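You operate a simulated robot arm through the tools that you are given. There is no shell and no other tool.

The job below is to be done with a simulated robot arm. You get a single attempt, and the scene is never put back.

JOB
Bring the cold store's damp up to 75% on fan 1.
Fine: vent shut, green dial at 75, mist on; watch till the display shows it.
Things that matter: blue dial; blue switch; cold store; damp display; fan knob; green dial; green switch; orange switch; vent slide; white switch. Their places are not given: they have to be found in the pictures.

It is judged by the outcome, as a careful person would: the job done as asked, and still so three seconds after it is handed in. It fails if anything else is knocked over, pushed out of place, dropped, spilled or broken.

ROBOT AND FRAMES
A 6-joint arm with a two-finger parallel gripper, fixed in place. Base frame: the origin is at the foot of the arm, x ahead of it, y to its left, z up. Readings come in cm, rad, newtons and seconds.
With the tool pointing down near the work surface it reaches from about 34 to 88 cm from the base axis. Its first joint turns from -2.007 to 2.007 rad. Payload 3.43 kg.
The tool frame sits at the grasp point between the pads (the TCP): z along the fingers, y along the line on which they close. The tips reach 3.4 cm beyond it. Largest opening 12.8 cm; finger width 2.4, thickness 1.2; the body of the gripper, 4.8 by 13 cm, starts 9.6 cm behind the TCP.
Orientation is that of the tool frame in the base frame, as a unit quaternion [w, x, y, z]. With the fingers straight down and closing along the base's y, the tool's x points along the base's -x, its y along +y and its z along -z.

CONTROLS
- The arm moves only by the tool nudge_tool. Its argument "commands" is one flat list of numbers, 7 for each row, row after row: the finger opening in cm, from 0 to 12.8, then the shift along the tool's x, y, z in cm, then the turn, a rotation vector about the tool's x, y, z in rad. In form: [jaw, x, y, z, ax, ay, az, jaw, x, y, z, ax, ay, az, ...]. A call has 1 to 20 rows; each row shifts and turns the commanded pose from where the row before left it, along the tool's axes as they then stand. Rows are played at 5 a second. More than 5 cm and 0.15 rad between two rows, or a gripper value outside its range, and nothing of the call is played. Where a pose cannot be reached the arm comes as near as it can. A force on the tool above 40 N (or 10 N above the force at the start of the call, whichever is more), or a blocked arm, ends the call early, and 0.2 s more pass. Each finger travels about 10.8 cm/s and halts on what it meets, pressing with about 32 N; the grip force reading is that of the motor and also rises with nothing between the fingers. The clock runs only during rows and for 0.2 s after the last one: add rows that do not move to give the fingers time. The reply holds the time, the measured pose of the TCP, the force on the tool along the base axes, the opening and the grip force, in the units named above and with some noise, with the torque about the TCP (base axes, N m) and any sound that the robot's microphone picked up.
- Cameras (640 x 400 px; columns grow to the right, rows downward): "scene" is fixed at [21.2, 65.28, 181]; the picture's right is [-0.48, -0.88, 0.00], its down [-0.66, 0.35, -0.67] and it looks along [0.59, -0.32, -0.75] (base axes); focal length 272 px, centre (320, 200). "wrist" rides on the gripper at [7.6, -1.1, -16] in the tool frame; the picture's right is [0.15, 0.99, 0.00], its down [-0.88, 0.13, -0.46] and it looks along [-0.45, 0.07, 0.89] (tool axes); focal length 234 px, centre (320, 200).
- capture(camera): a new picture of that camera. It takes no simulated time.
- lift_body(by): slides the trunk up (or, below 0, down) by that many cm; the arm rides with it, the base frame stays. It gives what a move gives, with no picture.
- measure_at(camera, pixels): for up to 12 pixels [column, row] of the newest picture of that camera ("zoom" is the newest enlarged one), the place [x, y, z] in the base frame of the surface seen there, good to about 0.2 cm, but the place of the scene camera against the robot may be out by one fixed shift of up to 1.8 cm in any direction. It takes no simulated time.
- inspect(camera, box): a new picture of the part [left, top, right, bottom] of that camera's present view, enlarged. It takes no simulated time.
- sign_off(): hands the job in; it is judged then, once.

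Leave the gripper open and the arm clear of the work at the hand-in unless told otherwise.

The tools are called as a command line: name --argument value ..., lists and objects as JSON in quotes. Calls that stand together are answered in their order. nudge_tool: Moves the arm, as the interface text tells. Its arguments: {"type":"object","properties":{"commands":{"type":"array"}},"required":["commands"]} The other tools are called the same way: lift_body (by) slides the trunk up or down; capture (camera) takes a picture; measure_at (camera, pixels) gives the place of the surface under pixels of a picture; inspect (camera, box) takes an enlarged picture of a part of a camera's view; sign_off () hands the job in.

At the start:

```text
time: 0.0
eef_pos: [49.05, 15.13, 148.56]
tool_rot: [-0.001, -0.001, 1.0, 0.0]
contact_force: [0.5, 0.3, 0.0]
torque: [0.02, -0.02, -0.02]
gripper_width: 12.81
finger_force: 0.0
trunk travel left (down, up): [-63.1, 15.9]
```

scene: 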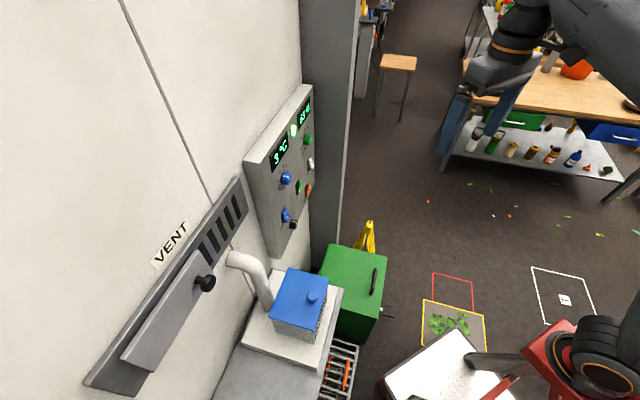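
wrist: 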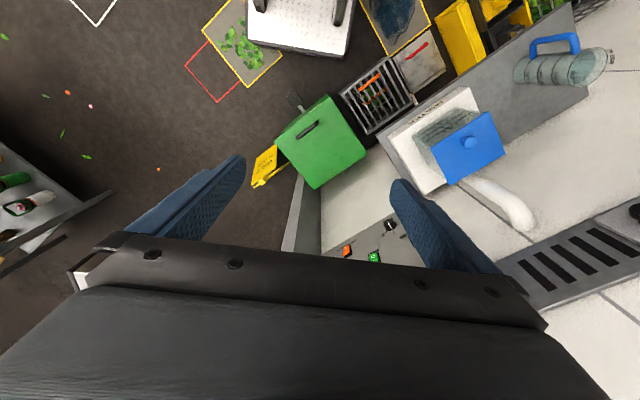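

I see a wall panel at about (285,170) with displays, dials and switches, and a vent slide at about (170,300). I'll enlarge those areas before I plan anything.

inspect --camera "scene" --box '[235, 75, 345, 265]'

inspect --camera "scene" --box '[70, 160, 370, 400]'

inspect --camera "wrist" --box '[280, 60, 640, 300]'

```text
2.11 times, centred on (290, 170) of scene
```

zoom: 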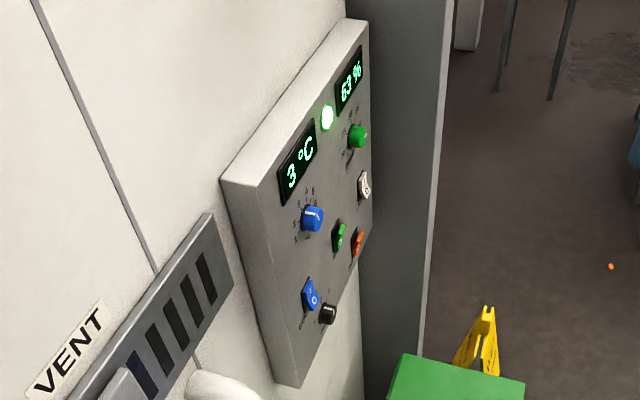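

```text
1.67 times, centred on (220, 280) of scene
```

zoom: 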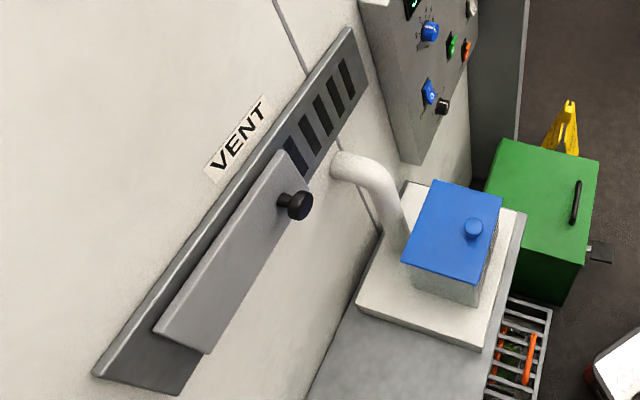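

```text
1.67 times, centred on (460, 180) of wrist
```

zoom: 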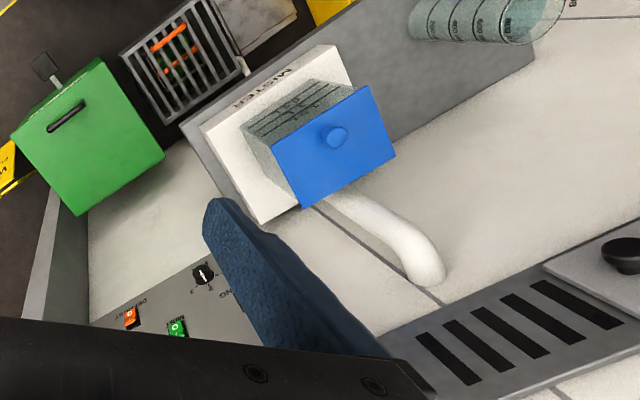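

The panel has a temperature display (3 °C), a damp display (63 %), blue and green dials, four switches and a black fan knob. I'll measure places on it next, using a new enlarged picture.

inspect --camera "scene" --box '[260, 90, 325, 170]'

inspect --camera "scene" --box '[260, 160, 325, 240]'

measure_at --camera "scene" --pixels '[[286, 178], [308, 140], [311, 163], [298, 187], [309, 190], [285, 214], [294, 224], [280, 155], [306, 112], [205, 283], [292, 131], [272, 245]]'

measure_at --camera "wrist" --pixels '[[390, 226], [348, 250], [374, 257], [470, 143], [635, 212], [570, 262], [510, 205], [460, 130], [320, 140], [420, 240], [320, 220], [600, 300]]'

```text
5.00 times, centred on (292, 130) of scene
```

zoom: 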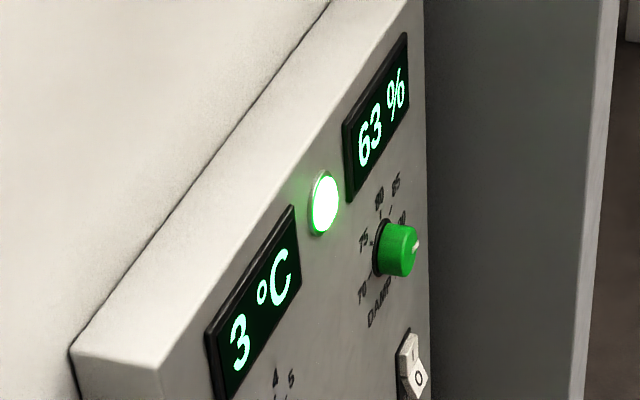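

```text
5.00 times, centred on (292, 200) of scene
```

zoom: 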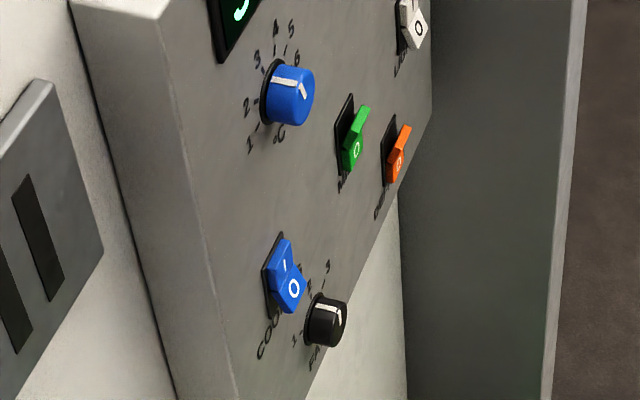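

```text
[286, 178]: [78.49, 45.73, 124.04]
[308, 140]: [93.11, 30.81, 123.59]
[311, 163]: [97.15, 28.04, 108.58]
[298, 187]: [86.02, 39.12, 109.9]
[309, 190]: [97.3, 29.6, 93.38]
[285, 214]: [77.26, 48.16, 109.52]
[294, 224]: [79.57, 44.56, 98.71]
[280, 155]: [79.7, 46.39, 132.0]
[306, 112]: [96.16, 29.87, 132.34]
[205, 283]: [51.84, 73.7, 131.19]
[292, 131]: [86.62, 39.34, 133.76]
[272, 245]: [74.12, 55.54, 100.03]
```

```text
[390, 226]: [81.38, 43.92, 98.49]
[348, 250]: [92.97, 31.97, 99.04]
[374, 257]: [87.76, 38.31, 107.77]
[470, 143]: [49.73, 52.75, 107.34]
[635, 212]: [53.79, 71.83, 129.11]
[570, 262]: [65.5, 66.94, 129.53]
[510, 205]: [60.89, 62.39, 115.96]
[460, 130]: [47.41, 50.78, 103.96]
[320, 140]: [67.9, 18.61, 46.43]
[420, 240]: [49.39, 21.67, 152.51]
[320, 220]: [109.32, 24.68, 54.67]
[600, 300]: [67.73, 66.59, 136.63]
```

The panel faces the robot at about 45°, along the direction (0.71, 0.71). The mister with its blue lid is at (300,305), and I want to know whether its tank holds water. I'll enlarge it, the jug and the red structure at lower right.

inspect --camera "scene" --box '[230, 240, 360, 390]'

inspect --camera "wrist" --box '[380, 70, 540, 240]'

inspect --camera "wrist" --box '[490, 10, 640, 110]'

measure_at --camera "scene" --pixels '[[600, 340], [480, 80], [250, 270], [300, 300], [312, 296], [160, 350], [130, 370], [215, 235], [238, 205], [192, 255], [345, 300], [230, 260]]'

```text
2.67 times, centred on (295, 315) of scene
```

zoom: 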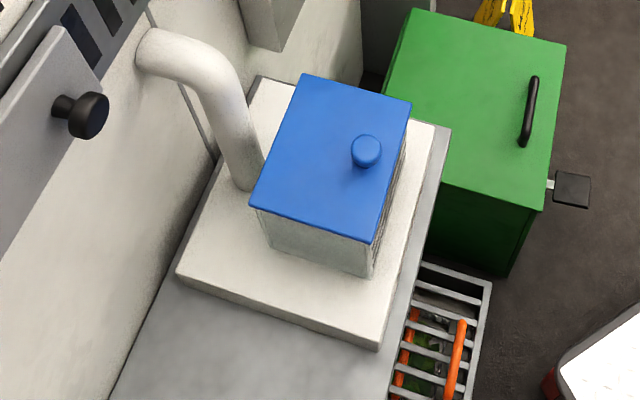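

```text
2.35 times, centred on (460, 155) of wrist
```

zoom: 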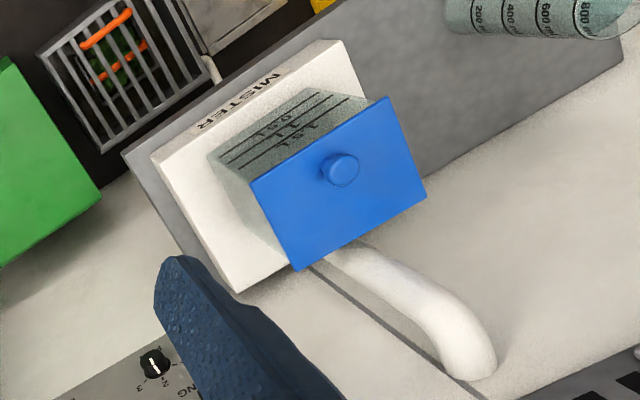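

```text
4.00 times, centred on (565, 60) of wrist
```

zoom: 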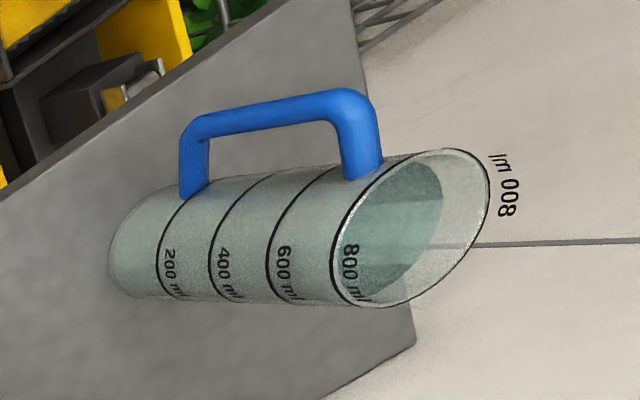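

```text
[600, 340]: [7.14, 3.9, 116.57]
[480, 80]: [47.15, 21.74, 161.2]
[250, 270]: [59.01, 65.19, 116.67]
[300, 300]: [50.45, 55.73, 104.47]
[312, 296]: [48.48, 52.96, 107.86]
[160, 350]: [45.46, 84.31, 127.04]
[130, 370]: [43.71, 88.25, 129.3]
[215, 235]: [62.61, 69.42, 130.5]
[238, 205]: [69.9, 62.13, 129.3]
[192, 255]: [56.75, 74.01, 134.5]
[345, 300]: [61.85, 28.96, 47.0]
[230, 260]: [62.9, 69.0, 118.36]
```

The tank's level is hard to make out. The jug holds about 800 ml, but it isn't listed among the things that matter. First I'll turn the tool 45° and move it toward the panel, still pointing down and well clear of everything.

nudge_tool --commands '[12.8, 0, 0, 0, 0, 0, -0.131, 12.8, 0, 0, 0, 0, 0, -0.131, 12.8, 0, 0, 0, 0, 0, -0.131, 12.8, 0, 0, 0, 0, 0, -0.131, 12.8, 0, 0, 0, 0, 0, -0.131, 12.8, 0, 0, 0, 0, 0, -0.1304, 12.8, -2.5, -1.4, 2, 0, 0, 0, 12.8, -2.5, -1.4, 2, 0, 0, 0, 12.8, -2.5, -1.4, 2, 0, 0, 0, 12.8, -2.5, -1.4, 2, 0, 0, 0, 12.8, -2.5, -1.4, 2, 0, 0, 0, 12.8, -2.5, -1.4, 2, 0, 0, 0, 12.8, -2.5, -1.4, 2, 0, 0, 0]'

```text
time: 2.8
eef_pos: [68.27, 20.67, 134.57]
tool_rot: [0.0, -0.382, 0.924, 0.0]
contact_force: [-0.7, 0.6, 1.2]
torque: [0.03, -0.06, -0.02]
gripper_width: 12.79
finger_force: 0.0
trunk travel left (down, up): [-63.1, 15.9]
```

The move went as planned. Next I'll pitch the tool up by 90° so the fingers point at the panel.

nudge_tool --commands '[12.8, 0, 0, 0, 0, -0.1309, 0, 12.8, 0, 0, 0, 0, -0.1309, 0, 12.8, 0, 0, 0, 0, -0.1309, 0, 12.8, 0, 0, 0, 0, -0.1309, 0, 12.8, 0, 0, 0, 0, -0.1309, 0, 12.8, 0, 0, 0, 0, -0.1309, 0, 12.8, 0, 0, 0, 0, -0.1309, 0, 12.8, 0, 0, 0, 0, -0.1309, 0, 12.8, 0, 0, 0, 0, -0.1309, 0, 12.8, 0, 0, 0, 0, -0.1309, 0, 12.8, 0, 0, 0, 0, -0.1309, 0, 12.8, 0, 0, 0, 0, -0.1309, 0]'

capture --camera "wrist"

capture --camera "scene"

```text
time: 5.4
eef_pos: [68.46, 20.67, 134.49]
tool_rot: [0.654, -0.269, 0.653, 0.271]
contact_force: [0.5, -0.3, 1.3]
torque: [-0.04, -0.01, -0.02]
gripper_width: 12.8
finger_force: 0.1
trunk travel left (down, up): [-63.1, 15.9]
```

```text
taken
```

wrist: 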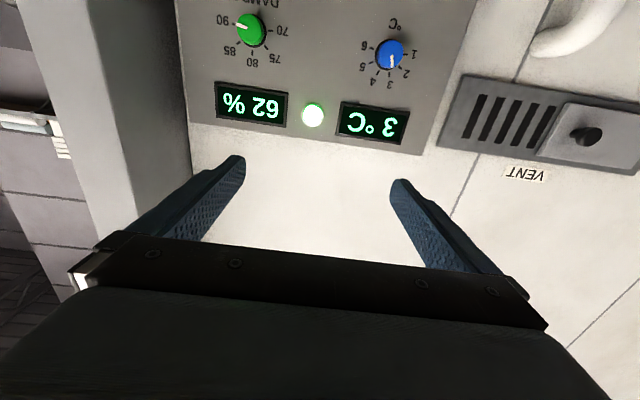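

```text
taken
```

scene: 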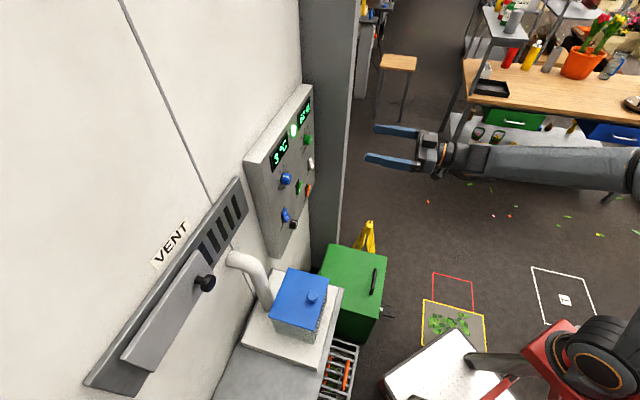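

The damp display now reads 62 %, and the green dial points at 90. The wrist picture is upside down because of the tool's attitude. I'll go down 22 cm to see the switches and the fan knob.

nudge_tool --commands '[12.8, 4.4, 0, 0, 0, 0, 0, 12.8, 4.4, 0, 0, 0, 0, 0, 12.8, 4.4, 0, 0, 0, 0, 0, 12.8, 4.4, 0, 0, 0, 0, 0, 12.8, 4.4, 0, 0, 0, 0, 0]'

capture --camera "wrist"

inspect --camera "wrist" --box '[160, 0, 480, 200]'

```text
time: 6.6
eef_pos: [68.26, 20.6, 112.37]
tool_rot: [0.654, -0.269, 0.653, 0.273]
contact_force: [-0.3, 0.1, -0.1]
torque: [-0.05, 0.01, -0.04]
gripper_width: 12.84
finger_force: 0.0
trunk travel left (down, up): [-63.1, 15.9]
```

```text
taken
```

wrist: 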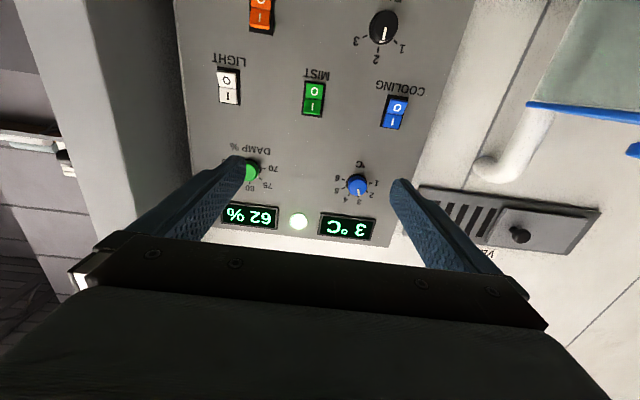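

```text
2.00 times, centred on (320, 100) of wrist
```

zoom: 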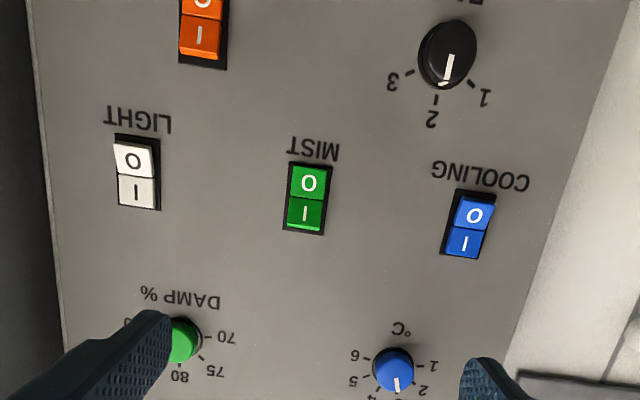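

Labels: blue is COOLING, green is MIST, white is LIGHT and the black knob is the fan, apparently at 2. I'll measure their places with the wrist camera.

measure_at --camera "wrist" --pixels '[[312, 106], [315, 89], [228, 95], [226, 80], [397, 106], [393, 122], [384, 30], [384, 12], [357, 186], [252, 172], [250, 100], [430, 120]]'

inspect --camera "wrist" --box '[340, 0, 440, 62]'

inspect --camera "wrist" --box '[200, 60, 330, 130]'

inspect --camera "wrist" --box '[540, 0, 640, 100]'

```text
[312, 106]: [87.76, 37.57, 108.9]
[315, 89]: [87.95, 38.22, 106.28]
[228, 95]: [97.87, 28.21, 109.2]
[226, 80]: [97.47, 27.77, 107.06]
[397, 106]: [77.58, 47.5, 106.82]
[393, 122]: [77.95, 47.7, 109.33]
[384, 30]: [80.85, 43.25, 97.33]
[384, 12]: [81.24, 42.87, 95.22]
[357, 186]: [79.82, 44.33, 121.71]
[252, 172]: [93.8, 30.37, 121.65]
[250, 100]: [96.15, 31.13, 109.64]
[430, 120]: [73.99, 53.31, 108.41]
```

```text
6.40 times, centred on (390, 31) of wrist
```

zoom: 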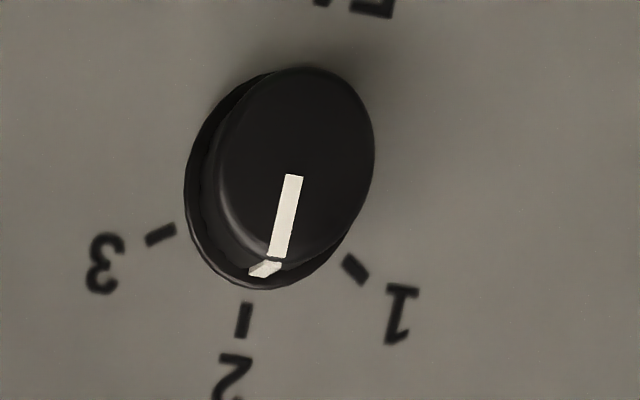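

```text
4.92 times, centred on (265, 95) of wrist
```

zoom: 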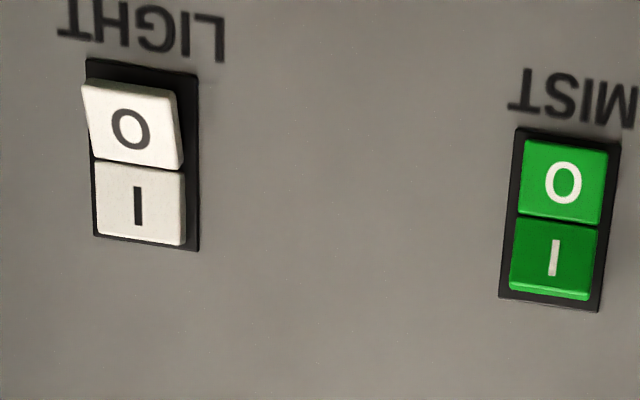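

```text
4.00 times, centred on (590, 50) of wrist
```

zoom: 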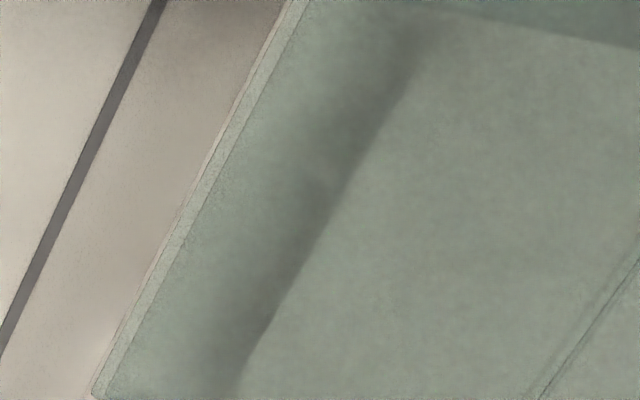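

Mist is off (O pressed in), light and cooling are on (leave both), and the fan is at 2. I'll line the tool up in front of the green dial for a clear look: 11.1 cm to the right and 9.5 cm up.

nudge_tool --commands '[12.8, -3.2, -3.7, 0, 0, 0, 0, 12.8, -3.2, -3.7, 0, 0, 0, 0, 12.8, -3.1, -3.7, 0, 0, 0, 0, 12.8, 0, 0, 0, 0, 0, 0]'

capture --camera "wrist"

inspect --camera "wrist" --box '[260, 80, 380, 180]'

```text
time: 7.6
eef_pos: [76.26, 12.75, 122.08]
tool_rot: [0.653, -0.27, 0.653, 0.272]
contact_force: [-0.6, -0.4, -0.3]
torque: [0.0, -0.01, 0.02]
gripper_width: 12.79
finger_force: 0.1
trunk travel left (down, up): [-63.1, 15.9]
```

```text
taken
```

wrist: 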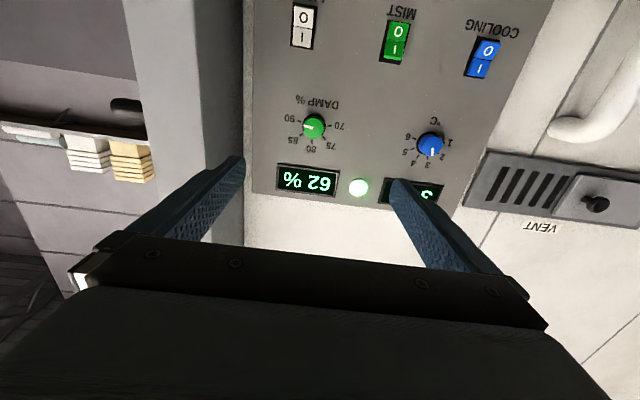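

```text
4.00 times, centred on (320, 130) of wrist
```

zoom: 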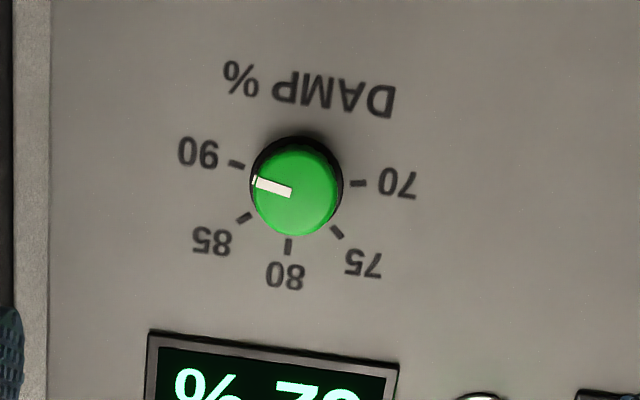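

The dial points at 90, and each 5 % step looks like about 50°. I need its exact centre, so I'll measure the cap and the panel around it.

measure_at --camera "wrist" --pixels '[[314, 127], [309, 130], [319, 126], [313, 133], [300, 121], [328, 126], [312, 141], [324, 138], [301, 134], [335, 60], [265, 150]]'

measure_at --camera "zoom" --pixels '[[294, 192], [257, 192], [335, 192], [294, 155], [294, 230], [237, 164], [358, 183], [288, 246], [337, 232], [244, 217], [520, 200]]'

```text
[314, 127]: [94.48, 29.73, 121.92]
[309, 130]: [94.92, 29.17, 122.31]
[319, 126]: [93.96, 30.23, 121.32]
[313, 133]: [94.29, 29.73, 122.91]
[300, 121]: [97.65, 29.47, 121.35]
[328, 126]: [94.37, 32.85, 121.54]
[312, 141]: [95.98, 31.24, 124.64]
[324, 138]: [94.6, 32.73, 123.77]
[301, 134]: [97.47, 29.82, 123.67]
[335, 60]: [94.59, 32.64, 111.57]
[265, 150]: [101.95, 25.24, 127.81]
```

```text
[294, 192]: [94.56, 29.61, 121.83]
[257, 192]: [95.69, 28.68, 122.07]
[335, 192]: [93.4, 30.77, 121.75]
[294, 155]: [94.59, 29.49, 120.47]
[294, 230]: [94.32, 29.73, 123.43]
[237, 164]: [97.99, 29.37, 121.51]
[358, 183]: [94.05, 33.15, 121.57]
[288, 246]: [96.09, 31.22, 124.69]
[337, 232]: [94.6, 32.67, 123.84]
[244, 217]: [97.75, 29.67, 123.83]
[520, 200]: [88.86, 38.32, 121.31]
```

The dial's centre is at lateral −45.85, height 121.9, and the cap stands about 2.2 cm off the panel. Before I approach, I'll check how far the grey jamb right of the panel (picture left, about (190,100)) sticks out.

measure_at --camera "wrist" --pixels '[[225, 100], [200, 100], [160, 100], [140, 100], [235, 150], [150, 30], [140, 10]]'

```text
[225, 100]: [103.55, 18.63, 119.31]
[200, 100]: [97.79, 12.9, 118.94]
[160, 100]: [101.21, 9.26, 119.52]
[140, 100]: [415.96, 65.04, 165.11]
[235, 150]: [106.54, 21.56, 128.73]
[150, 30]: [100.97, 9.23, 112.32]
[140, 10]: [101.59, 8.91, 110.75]
```

The jamb's side face is at lateral −60, which leaves enough room. I'll centre on the dial, pre-turn the tool by +1.3 rad with the fingers 6.5 cm apart, and stay back for now.

nudge_tool --commands '[6.5, 0.15, -0.94, 0, 0, 0, 0, 6.5, 0, 0, 0, 0, 0, 0.13, 6.5, 0, 0, 0, 0, 0, 0.13, 6.5, 0, 0, 0, 0, 0, 0.13, 6.5, 0, 0, 0, 0, 0, 0.13, 6.5, 0, 0, 0, 0, 0, 0.13, 6.5, 0, 0, 0, 0, 0, 0.13, 6.5, 0, 0, 0, 0, 0, 0.13, 6.5, 0, 0, 0, 0, 0, 0.13, 6.5, 0, 0, 0, 0, 0, 0.13, 6.5, 0, 0, 0, 0, 0, 0.13, 6.5, 0, 0, 4, 0, 0, 0, 6.5, 0, 0, 4, 0, 0, 0, 6.5, 0, 0, 4, 0, 0, 0, 6.5, 0, 0, 0, 0, 0, 0]'

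capture --camera "wrist"

```text
time: 10.8
eef_pos: [85.46, 20.64, 121.94]
tool_rot: [0.355, 0.181, 0.683, 0.612]
contact_force: [-0.1, 0.6, -0.8]
torque: [-0.01, 0.0, -0.01]
gripper_width: 6.52
finger_force: 0.1
trunk travel left (down, up): [-63.1, 15.9]
```

```text
taken
```

wrist: 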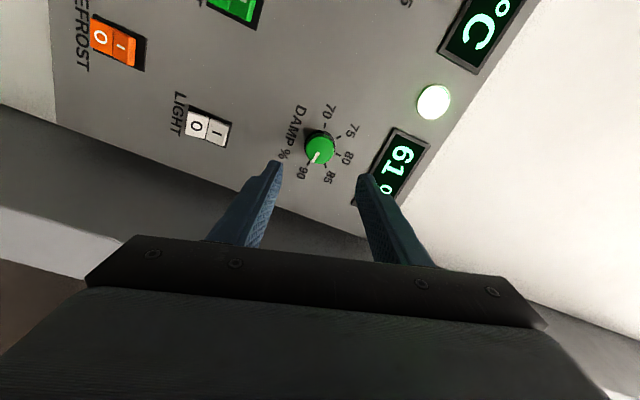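

The dial sits between the fingers. I'll go 10.9 cm forward, then close on the cap.

nudge_tool --commands '[6.5, 0, 0, 3, 0, 0, 0, 6.5, 0, 0, 3, 0, 0, 0, 6.5, 0, 0, 2.9, 0, 0, 0, 6.5, 0, 0, 2, 0, 0, 0, 6.5, 0, 0, 0, 0, 0, 0]'

capture --camera "wrist"

```text
time: 12.0
eef_pos: [93.12, 28.34, 121.81]
tool_rot: [0.356, 0.18, 0.684, 0.611]
contact_force: [0.6, -0.6, -0.5]
torque: [-0.02, -0.02, 0.0]
gripper_width: 6.5
finger_force: 0.0
trunk travel left (down, up): [-63.1, 15.9]
```

```text
taken
```

wrist: 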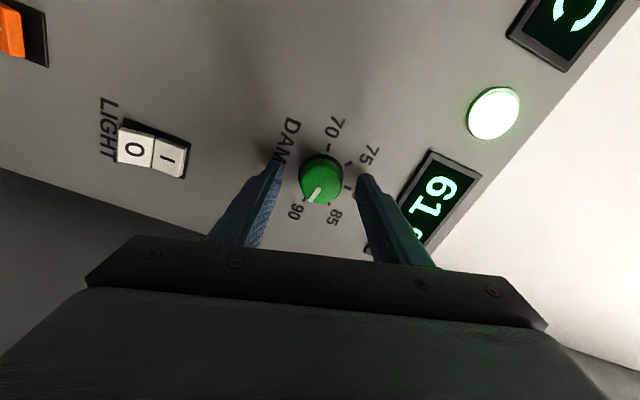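

I'm in position at depth 85.9. Now I'll close on the dial.

nudge_tool --commands '[4.5, 0, 0, 0, 0, 0, 0, 2.0, 0, 0, 0, 0, 0, 0, 2.0, 0, 0, 0, 0, 0, 0, 2.0, 0, 0, 0, 0, 0, 0]'

capture --camera "wrist"

```text
time: 13.0
eef_pos: [93.21, 28.43, 122.0]
tool_rot: [0.355, 0.181, 0.683, 0.612]
contact_force: [3.0, 1.8, 6.9]
torque: [-0.12, 0.14, -0.03]
gripper_width: 3.56
finger_force: 45.1
trunk travel left (down, up): [-63.1, 15.9]
```

```text
taken
```

wrist: 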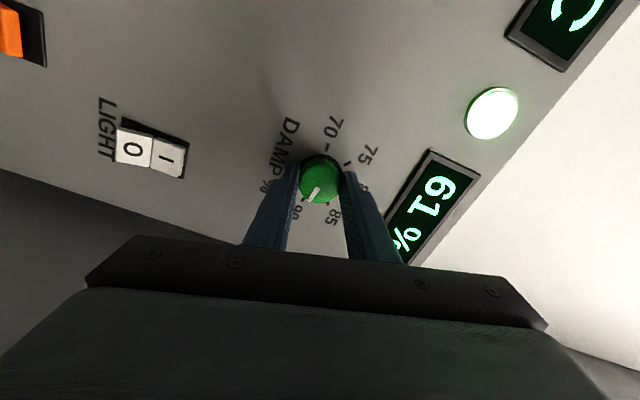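

The fingers hold the dial at 3.56 cm. I'll turn it anticlockwise by 1.3 rad first, then look.

nudge_tool --commands '[2.0, 0, 0, 0, 0, 0, -0.13, 2.0, 0, 0, 0, 0, 0, -0.13, 2.0, 0, 0, 0, 0, 0, -0.13, 2.0, 0, 0, 0, 0, 0, -0.13, 2.0, 0, 0, 0, 0, 0, -0.13, 2.0, 0, 0, 0, 0, 0, -0.13, 2.0, 0, 0, 0, 0, 0, -0.13, 2.0, 0, 0, 0, 0, 0, -0.13, 2.0, 0, 0, 0, 0, 0, -0.13, 2.0, 0, 0, 0, 0, 0, -0.13]'

capture --camera "wrist"

inspect --camera "wrist" --box '[260, 120, 380, 220]'

```text
time: 15.2
eef_pos: [93.25, 28.25, 121.77]
tool_rot: [0.654, -0.27, 0.653, 0.271]
contact_force: [27.9, 5.3, 15.3]
torque: [0.81, -0.76, 0.04]
gripper_width: 3.57
finger_force: 45.2
trunk travel left (down, up): [-63.1, 15.9]
```

```text
taken
```

wrist: 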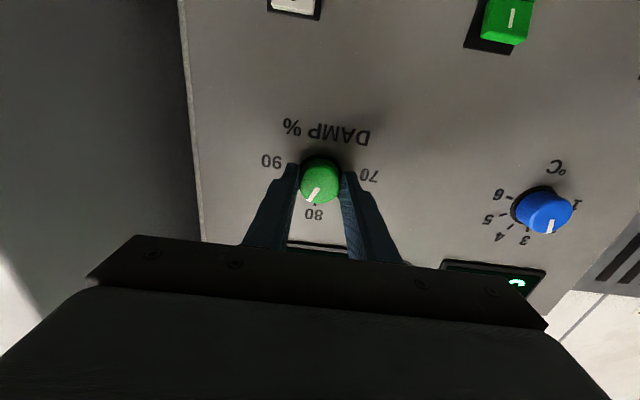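

```text
4.00 times, centred on (320, 170) of wrist
```

zoom: 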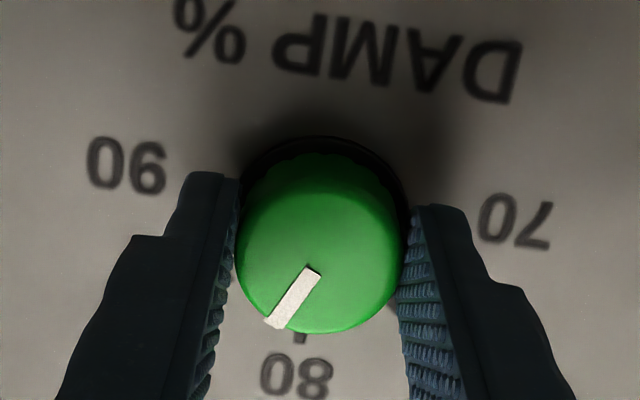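

The dial follows the hand and now sits about 30° before 80. The side force has built up to about 32 N, so I'll open slightly to relax it, then grip again.

nudge_tool --commands '[5.0, 0, 0, 0, 0, 0, 0, 5.0, 0, 0, 0, 0, 0, 0]'

capture --camera "wrist"

inspect --camera "wrist" --box '[260, 120, 380, 220]'

measure_at --camera "zoom" --pixels '[[320, 240], [250, 240], [395, 240], [320, 170], [320, 320], [300, 338], [160, 300]]'

```text
time: 15.8
eef_pos: [93.16, 28.34, 121.67]
tool_rot: [0.653, -0.27, 0.654, 0.272]
contact_force: [-0.2, 0.6, 0.4]
torque: [0.01, -0.02, -0.02]
gripper_width: 4.99
finger_force: 0.1
trunk travel left (down, up): [-63.1, 15.9]
```

```text
taken
```

wrist: 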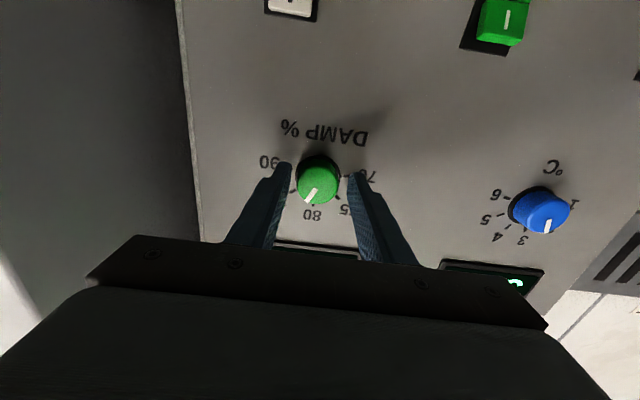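

```text
4.00 times, centred on (320, 170) of wrist
```

zoom: 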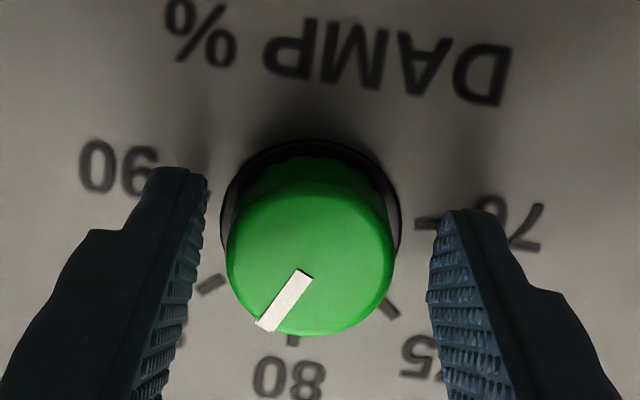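

```text
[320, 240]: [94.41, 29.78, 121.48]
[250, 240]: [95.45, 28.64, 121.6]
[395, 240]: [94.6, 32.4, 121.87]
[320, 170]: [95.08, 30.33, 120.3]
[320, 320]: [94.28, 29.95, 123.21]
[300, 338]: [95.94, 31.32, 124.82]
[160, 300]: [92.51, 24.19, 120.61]
```

The grip is released and the forces are zero. The dial is slightly right and above the tool's centre, so I'll shift by −0.1 / −0.2 cm, grip again and turn another 1.37 rad.

nudge_tool --commands '[5.0, -0.2, -0.12, 0, 0, 0, 0, 2.0, 0, 0, 0, 0, 0, 0, 2.0, 0, 0, 0, 0, 0, 0, 2.0, 0, 0, 0, 0, 0, 0]'

```text
time: 16.8
eef_pos: [93.13, 28.09, 121.93]
tool_rot: [0.653, -0.27, 0.653, 0.272]
contact_force: [2.4, -0.1, -1.9]
torque: [-0.06, 0.06, 0.23]
gripper_width: 3.57
finger_force: 45.0
trunk travel left (down, up): [-63.1, 15.9]
```

The grip force is small and well centred. I'll turn 1.37 rad anticlockwise.

nudge_tool --commands '[2.0, 0, 0, 0, 0, 0, -0.137, 2.0, 0, 0, 0, 0, 0, -0.137, 2.0, 0, 0, 0, 0, 0, -0.137, 2.0, 0, 0, 0, 0, 0, -0.137, 2.0, 0, 0, 0, 0, 0, -0.137, 2.0, 0, 0, 0, 0, 0, -0.137, 2.0, 0, 0, 0, 0, 0, -0.137, 2.0, 0, 0, 0, 0, 0, -0.137, 2.0, 0, 0, 0, 0, 0, -0.137, 2.0, 0, 0, 0, 0, 0, -0.137, 2.0, 0, 0, 0, 0, 0, 0]'

inspect --camera "wrist" --box '[260, 120, 380, 220]'

inspect --camera "scene" --box '[260, 90, 340, 170]'

```text
time: 18.2
eef_pos: [93.35, 28.32, 121.92]
tool_rot: [0.702, -0.499, 0.508, 0.017]
contact_force: [-26.5, -10.7, 0.3]
torque: [0.77, -0.73, 0.31]
gripper_width: 3.58
finger_force: 45.2
out of reach, approached as far as the arm can: row 6
trunk travel left (down, up): [-63.1, 15.9]
stopped in row 6: the force on the tool passed its limit at 80 N (the readings are from after the stop); the commanded pose is now the measured one
```

```text
4.00 times, centred on (320, 170) of wrist
```

zoom: 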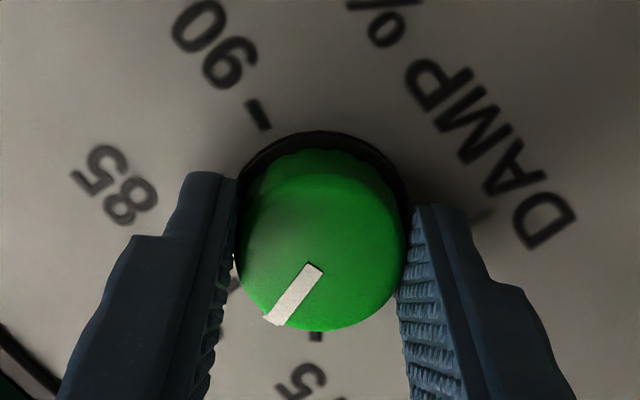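

```text
5.00 times, centred on (300, 130) of scene
```

zoom: 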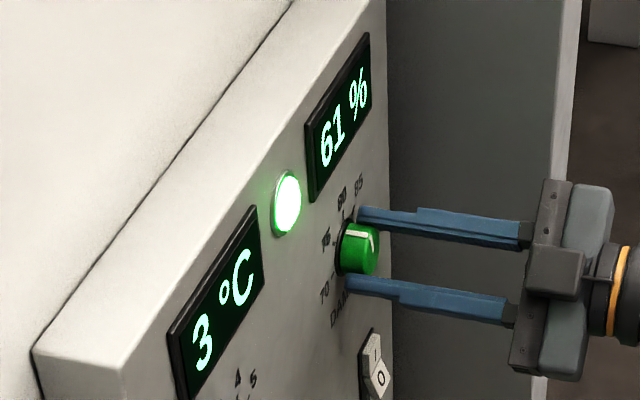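

The arm hit a reach limit about 43° into this turn and a force spike stopped it. The dial is near 79. I'll open the fingers, turn the tool back, and check that everything is in order.

nudge_tool --commands '[5.2, 0, 0, 0, 0, 0, 0, 5.2, 0, 0, 0, 0, 0, 0]'

inspect --camera "wrist" --box '[260, 120, 380, 220]'

```text
time: 18.8
eef_pos: [93.76, 28.42, 121.89]
tool_rot: [0.702, -0.499, 0.509, 0.016]
contact_force: [-0.3, 0.3, -0.4]
torque: [0.01, 0.02, -0.03]
gripper_width: 5.21
finger_force: 0.1
trunk travel left (down, up): [-63.1, 15.9]
```

```text
4.00 times, centred on (320, 170) of wrist
```

zoom: 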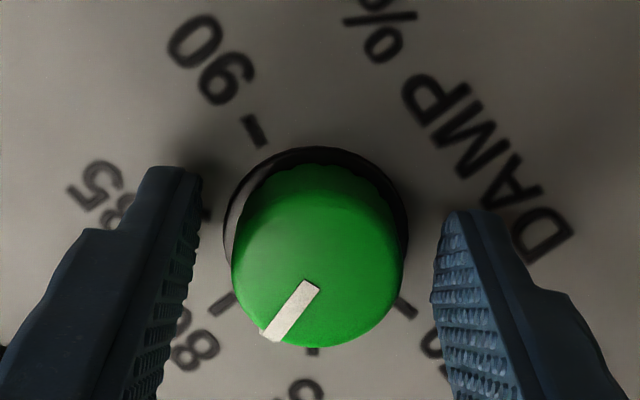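

The dial is now about 13° past 80, so roughly 37° (0.65 rad) remain to 75. I'll back off 0.5 cm, turn the tool back 0.75 rad with the fingers open, and recentre.

nudge_tool --commands '[5.4, 0, 0, -0.5, 0, 0, 0, 5.4, 0, 0, 0, 0, 0, 0.14, 5.4, 0, 0, 0, 0, 0, 0.14, 5.4, 0, 0, 0, 0, 0, 0.14, 5.4, 0, 0, 0, 0, 0, 0.14, 5.4, 0, 0, 0, 0, 0, 0.14, 5.4, 0, 0.2, 0, 0, 0, 0.05, 5.4, 0, 0, 0, 0, 0, 0]'

inspect --camera "wrist" --box '[260, 120, 380, 220]'

```text
time: 20.6
eef_pos: [93.2, 28.1, 121.71]
tool_rot: [0.647, -0.277, 0.656, 0.272]
contact_force: [-0.2, 1.0, -0.2]
torque: [0.02, 0.03, 0.01]
gripper_width: 5.39
finger_force: 0.3
trunk travel left (down, up): [-63.1, 15.9]
```

```text
4.00 times, centred on (320, 170) of wrist
```

zoom: 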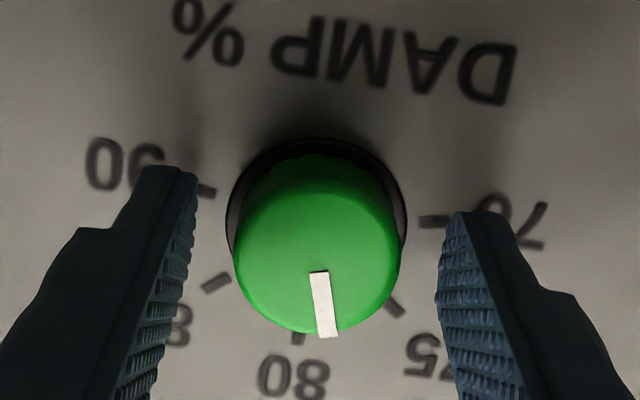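

It's centred. The pointer is about 15° past 80 with 34° left to 75. I'll grip and turn 0.59 rad.

nudge_tool --commands '[2.0, 0, 0, 0, 0, 0, 0, 2.0, 0, 0, 0, 0, 0, 0, 2.0, 0, 0, 0, 0, 0, 0, 2.0, 0, 0, 0, 0, 0, -0.12, 2.0, 0, 0, 0, 0, 0, -0.12, 2.0, 0, 0, 0, 0, 0, -0.12, 2.0, 0, 0, 0, 0, 0, -0.12, 2.0, 0, 0, 0, 0, 0, -0.11, 2.0, 0, 0, 0, 0, 0, 0]'

inspect --camera "wrist" --box '[260, 120, 380, 220]'

```text
time: 22.6
eef_pos: [93.23, 27.94, 121.91]
tool_rot: [0.699, -0.455, 0.547, 0.07]
contact_force: [16.3, -1.7, 8.1]
torque: [-0.04, 0.1, -1.35]
gripper_width: 3.58
finger_force: 45.1
trunk travel left (down, up): [-63.1, 15.9]
```

```text
4.00 times, centred on (320, 170) of wrist
```

zoom: 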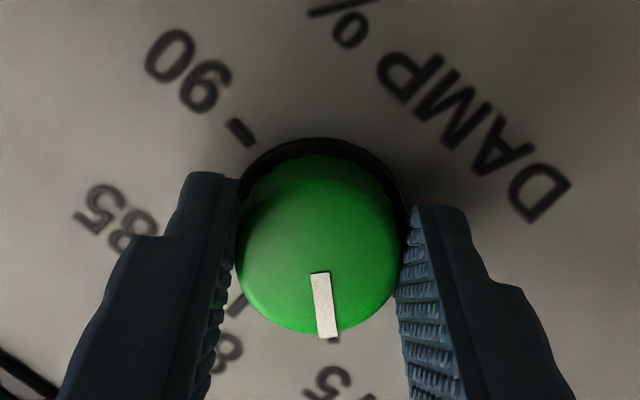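

The pointer now covers the 75 tick. I'll release, back straight off and check it.

nudge_tool --commands '[5.4, 0, 0, 0, 0, 0, 0, 5.4, 0, 0, 0, 0, 0, 0]'

inspect --camera "wrist" --box '[260, 120, 380, 220]'

nudge_tool --commands '[5.4, 0, 0, -4, 0, 0, 0, 5.4, 0, 0, -4, 0, 0, 0, 5.4, 0, 0, -4, 0, 0, 0.12, 5.4, 0, 0, -4, 0, 0, 0.12, 5.4, 0, 0, -4, 0, 0, 0.12, 5.4, 0, 0, 0, 0, 0, 0.12, 5.4, 0, 0, 0, 0, 0, 0.09, 5.4, 0, 0, 0, 0, 0, 0]'

capture --camera "wrist"

inspect --camera "wrist" --box '[270, 90, 370, 170]'

```text
time: 23.2
eef_pos: [93.05, 28.08, 121.77]
tool_rot: [0.698, -0.456, 0.547, 0.072]
contact_force: [0.6, 0.0, -0.2]
torque: [-0.01, -0.03, 0.03]
gripper_width: 5.42
finger_force: 0.0
trunk travel left (down, up): [-63.1, 15.9]
```

```text
4.00 times, centred on (320, 170) of wrist
```

zoom: 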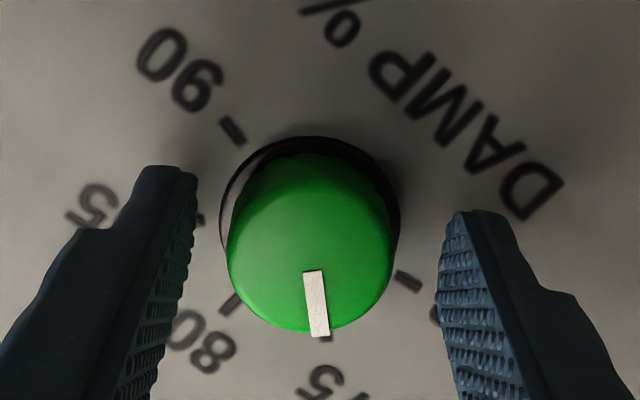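

```text
time: 25.0
eef_pos: [79.13, 13.73, 122.0]
tool_rot: [0.65, -0.284, 0.653, 0.266]
contact_force: [-0.4, 0.1, -0.1]
torque: [0.0, 0.01, 0.0]
gripper_width: 5.38
finger_force: 0.0
trunk travel left (down, up): [-63.1, 15.9]
```

```text
taken
```

wrist: 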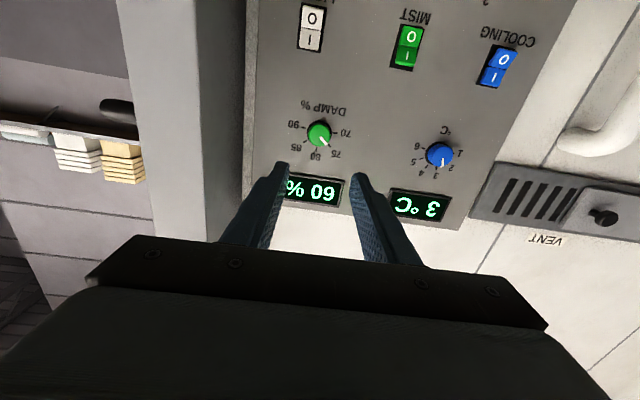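

```text
5.00 times, centred on (320, 130) of wrist
```

zoom: 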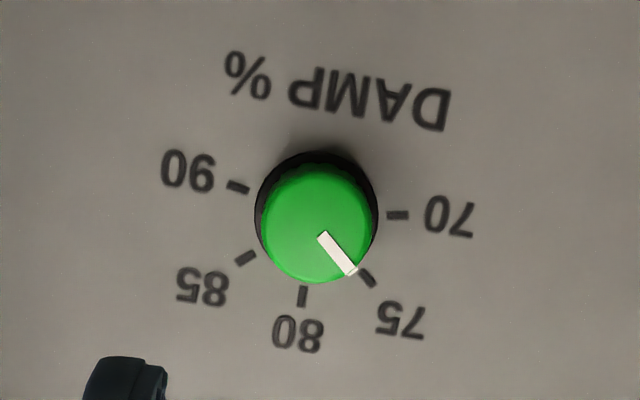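

The pointer lines up with the 75 tick. The damp display reads 60 %. Next is the fan knob: I'll square up the small attitude error and move left 19.6 cm and down 22 cm to stand in front of it.

nudge_tool --commands '[6.5, 0, 0, 0, 0.013, -0.014, 0.022, 6.5, 3.6, 3.2, 0, 0, 0, 0, 6.5, 3.6, 3.2, 0, 0, 0, 0, 6.5, 3.6, 3.2, 0, 0, 0, 0, 6.5, 3.6, 3.2, 0, 0, 0, 0, 6.5, 3.6, 3.2, 0, 0, 0, 0, 6.5, 3.6, 3.2, 0, 0, 0, 0, 6.5, 0, 0, 0, 0, 0, 0]'

capture --camera "wrist"

capture --camera "scene"

inspect --camera "wrist" --box '[270, 80, 370, 180]'

```text
time: 26.8
eef_pos: [65.72, 27.44, 100.45]
tool_rot: [0.653, -0.27, 0.654, 0.271]
contact_force: [-0.4, -1.0, -0.5]
torque: [0.01, 0.01, 0.02]
gripper_width: 6.5
finger_force: 0.1
trunk travel left (down, up): [-63.1, 15.9]
```

```text
taken
```

wrist: 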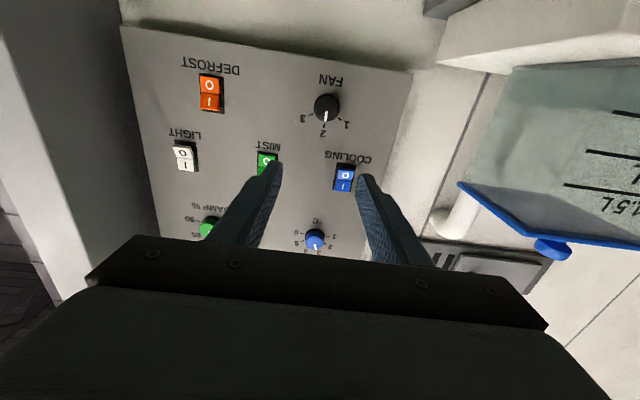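

```text
taken
```

scene: 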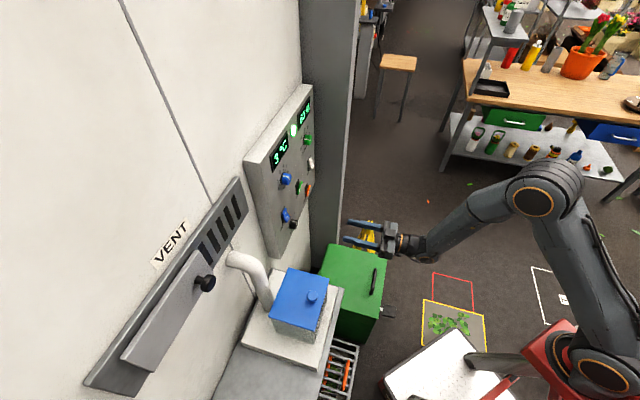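

```text
4.00 times, centred on (320, 130) of wrist
```

zoom: 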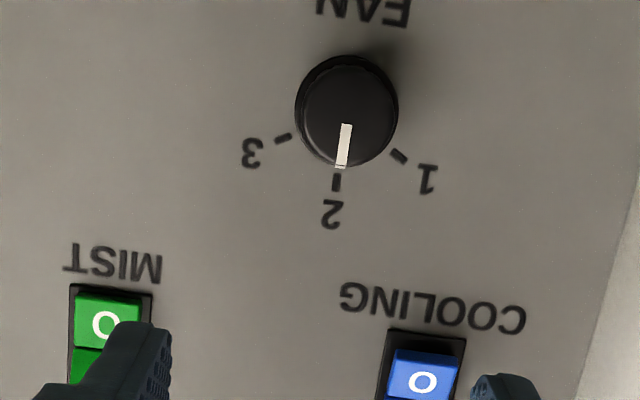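

The fan knob is in view at about (327,107), pointing at 2. I'll measure it and its ticks, and take a closer look at the tank on the right.

measure_at --camera "zoom" --pixels '[[347, 107], [305, 107], [390, 107], [347, 70], [347, 145], [284, 138], [337, 183], [399, 156], [200, 200]]'

inspect --camera "wrist" --box '[420, 0, 640, 280]'

```text
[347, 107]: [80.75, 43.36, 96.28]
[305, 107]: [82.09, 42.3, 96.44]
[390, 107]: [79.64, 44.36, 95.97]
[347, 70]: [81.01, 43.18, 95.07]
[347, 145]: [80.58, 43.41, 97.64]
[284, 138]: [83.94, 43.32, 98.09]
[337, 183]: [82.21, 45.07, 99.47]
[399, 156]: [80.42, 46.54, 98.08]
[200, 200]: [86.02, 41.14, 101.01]
```

```text
1.43 times, centred on (530, 140) of wrist
```

zoom: 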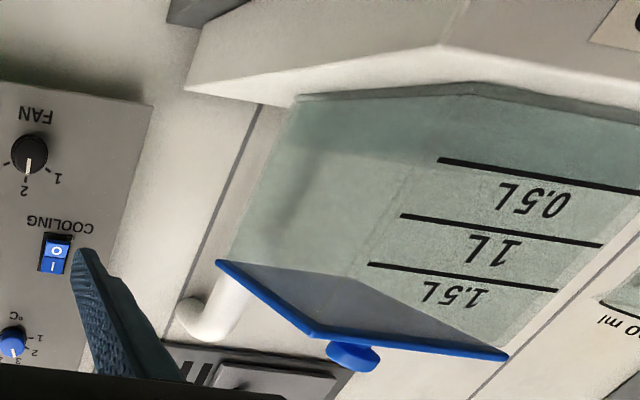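

The fan knob's centre is at lateral −26.4, height 96.6, and its steps are 60°. The tank does hold water, up to about the 0.5 L line. I'll centre on the knob with a +0.5 rad pre-turn and approach to 3 cm short.

nudge_tool --commands '[6.5, 3.85, 0.69, 0, 0, 0, 0, 6.5, 0, 0, 3, 0, 0, 0.125, 6.5, 0, 0, 3, 0, 0, 0.125, 6.5, 0, 0, 3, 0, 0, 0.125, 6.5, 0, 0, 3, 0, 0, 0.125, 6.5, 0, 0, 3, 0, 0, 0, 6.5, 0, 0, 2, 0, 0, 0, 6.5, 0, 0, 0, 0, 0, 0]'

capture --camera "wrist"

```text
time: 28.6
eef_pos: [78.53, 39.64, 97.83]
tool_rot: [0.566, -0.1, 0.7, 0.423]
contact_force: [-0.5, -0.4, 0.2]
torque: [-0.05, -0.02, 0.03]
gripper_width: 6.48
finger_force: 0.1
out of reach, approached as far as the arm can: row 1
trunk travel left (down, up): [-63.1, 15.9]
```

```text
taken
```

wrist: 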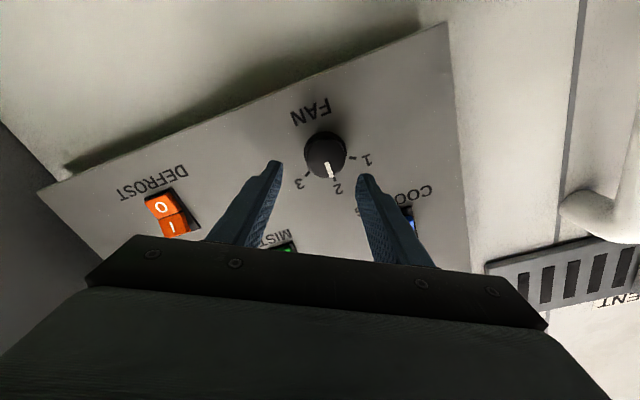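

The arm could only get down to z 97.8, which is a reach limit at this trunk height. I'll back off 6 cm, lower the trunk 12 cm, and bring the tool back up with the arm.

nudge_tool --commands '[6.5, 0, 0, -3, 0, 0, 0, 6.5, 0, 0, -3, 0, 0, 0, 6.5, 0, 0, 0, 0, 0, 0]'

lift_body --by -12

capture --camera "scene"

```text
time: 29.4
eef_pos: [74.2, 35.4, 97.67]
tool_rot: [0.566, -0.101, 0.7, 0.424]
contact_force: [0.1, -0.1, 0.9]
torque: [-0.01, -0.01, 0.03]
gripper_width: 6.49
finger_force: 0.1
trunk travel left (down, up): [-63.1, 15.9]
```

```text
time: 30.9
eef_pos: [74.2, 35.66, 85.61]
tool_rot: [0.567, -0.101, 0.7, 0.423]
contact_force: [0.6, -0.6, 0.4]
torque: [0.0, 0.01, -0.01]
gripper_width: 6.48
finger_force: 0.1
trunk travel left (down, up): [-51.1, 27.9]
```

```text
taken
```

scene: 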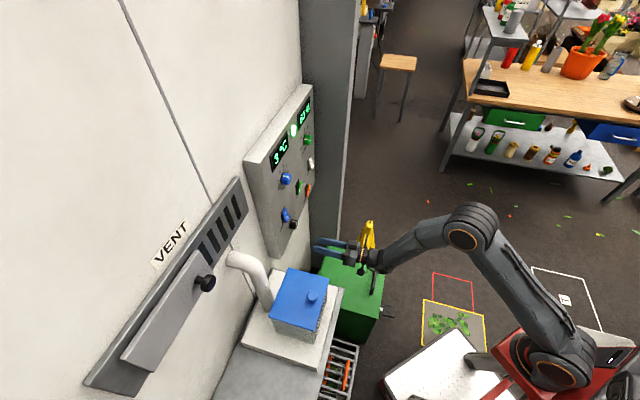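

The trunk is 12 cm lower. I'll now bring the tool up 11 cm and left 0.9 cm to centre on the fan knob.

nudge_tool --commands '[6.5, -3.08, 2.01, 0, 0, 0, 0, 6.5, -3.08, 2.01, 0, 0, 0, 0, 6.5, -3.08, 2.01, 0, 0, 0, 0, 6.5, 0, 0, 0, 0, 0, 0]'

inspect --camera "wrist" --box '[240, 80, 400, 200]'

```text
time: 31.9
eef_pos: [73.54, 36.18, 96.51]
tool_rot: [0.566, -0.101, 0.7, 0.424]
contact_force: [-0.7, -0.1, -0.3]
torque: [0.0, -0.02, 0.01]
gripper_width: 6.49
finger_force: 0.1
trunk travel left (down, up): [-51.1, 27.9]
```

```text
3.33 times, centred on (320, 140) of wrist
```

zoom: 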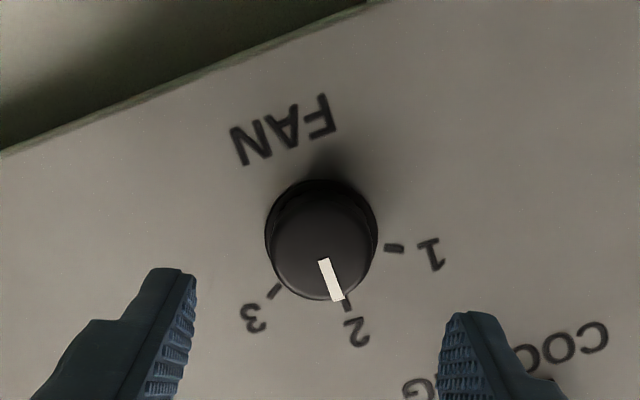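

It's well centred. I'll advance 8.3 cm and grip.

nudge_tool --commands '[6.5, 0, 0, 3, 0, 0, 0, 6.5, 0, 0, 3, 0, 0, 0, 6.5, 0, 0, 2.3, 0, 0, 0, 6.5, 0, 0, 0, 0, 0, 0]'

capture --camera "wrist"

inspect --camera "wrist" --box '[260, 120, 380, 220]'

```text
time: 32.9
eef_pos: [79.45, 41.94, 96.67]
tool_rot: [0.566, -0.101, 0.7, 0.424]
contact_force: [0.1, -0.2, 0.2]
torque: [-0.04, 0.02, 0.04]
gripper_width: 6.49
finger_force: 0.1
trunk travel left (down, up): [-51.1, 27.9]
```

```text
taken
```

wrist: 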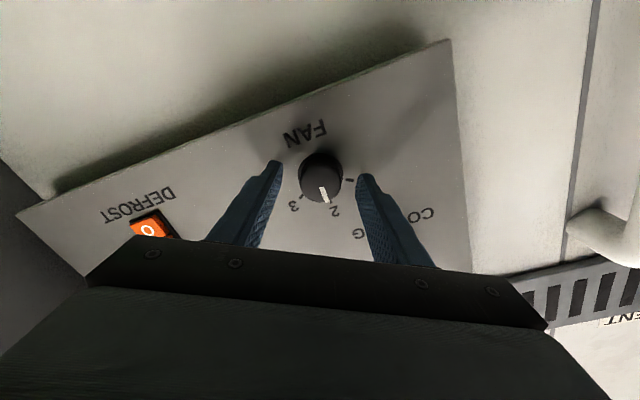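

```text
4.00 times, centred on (320, 170) of wrist
```

zoom: 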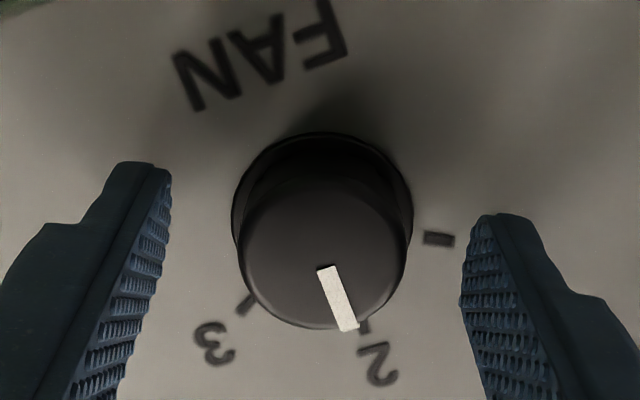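

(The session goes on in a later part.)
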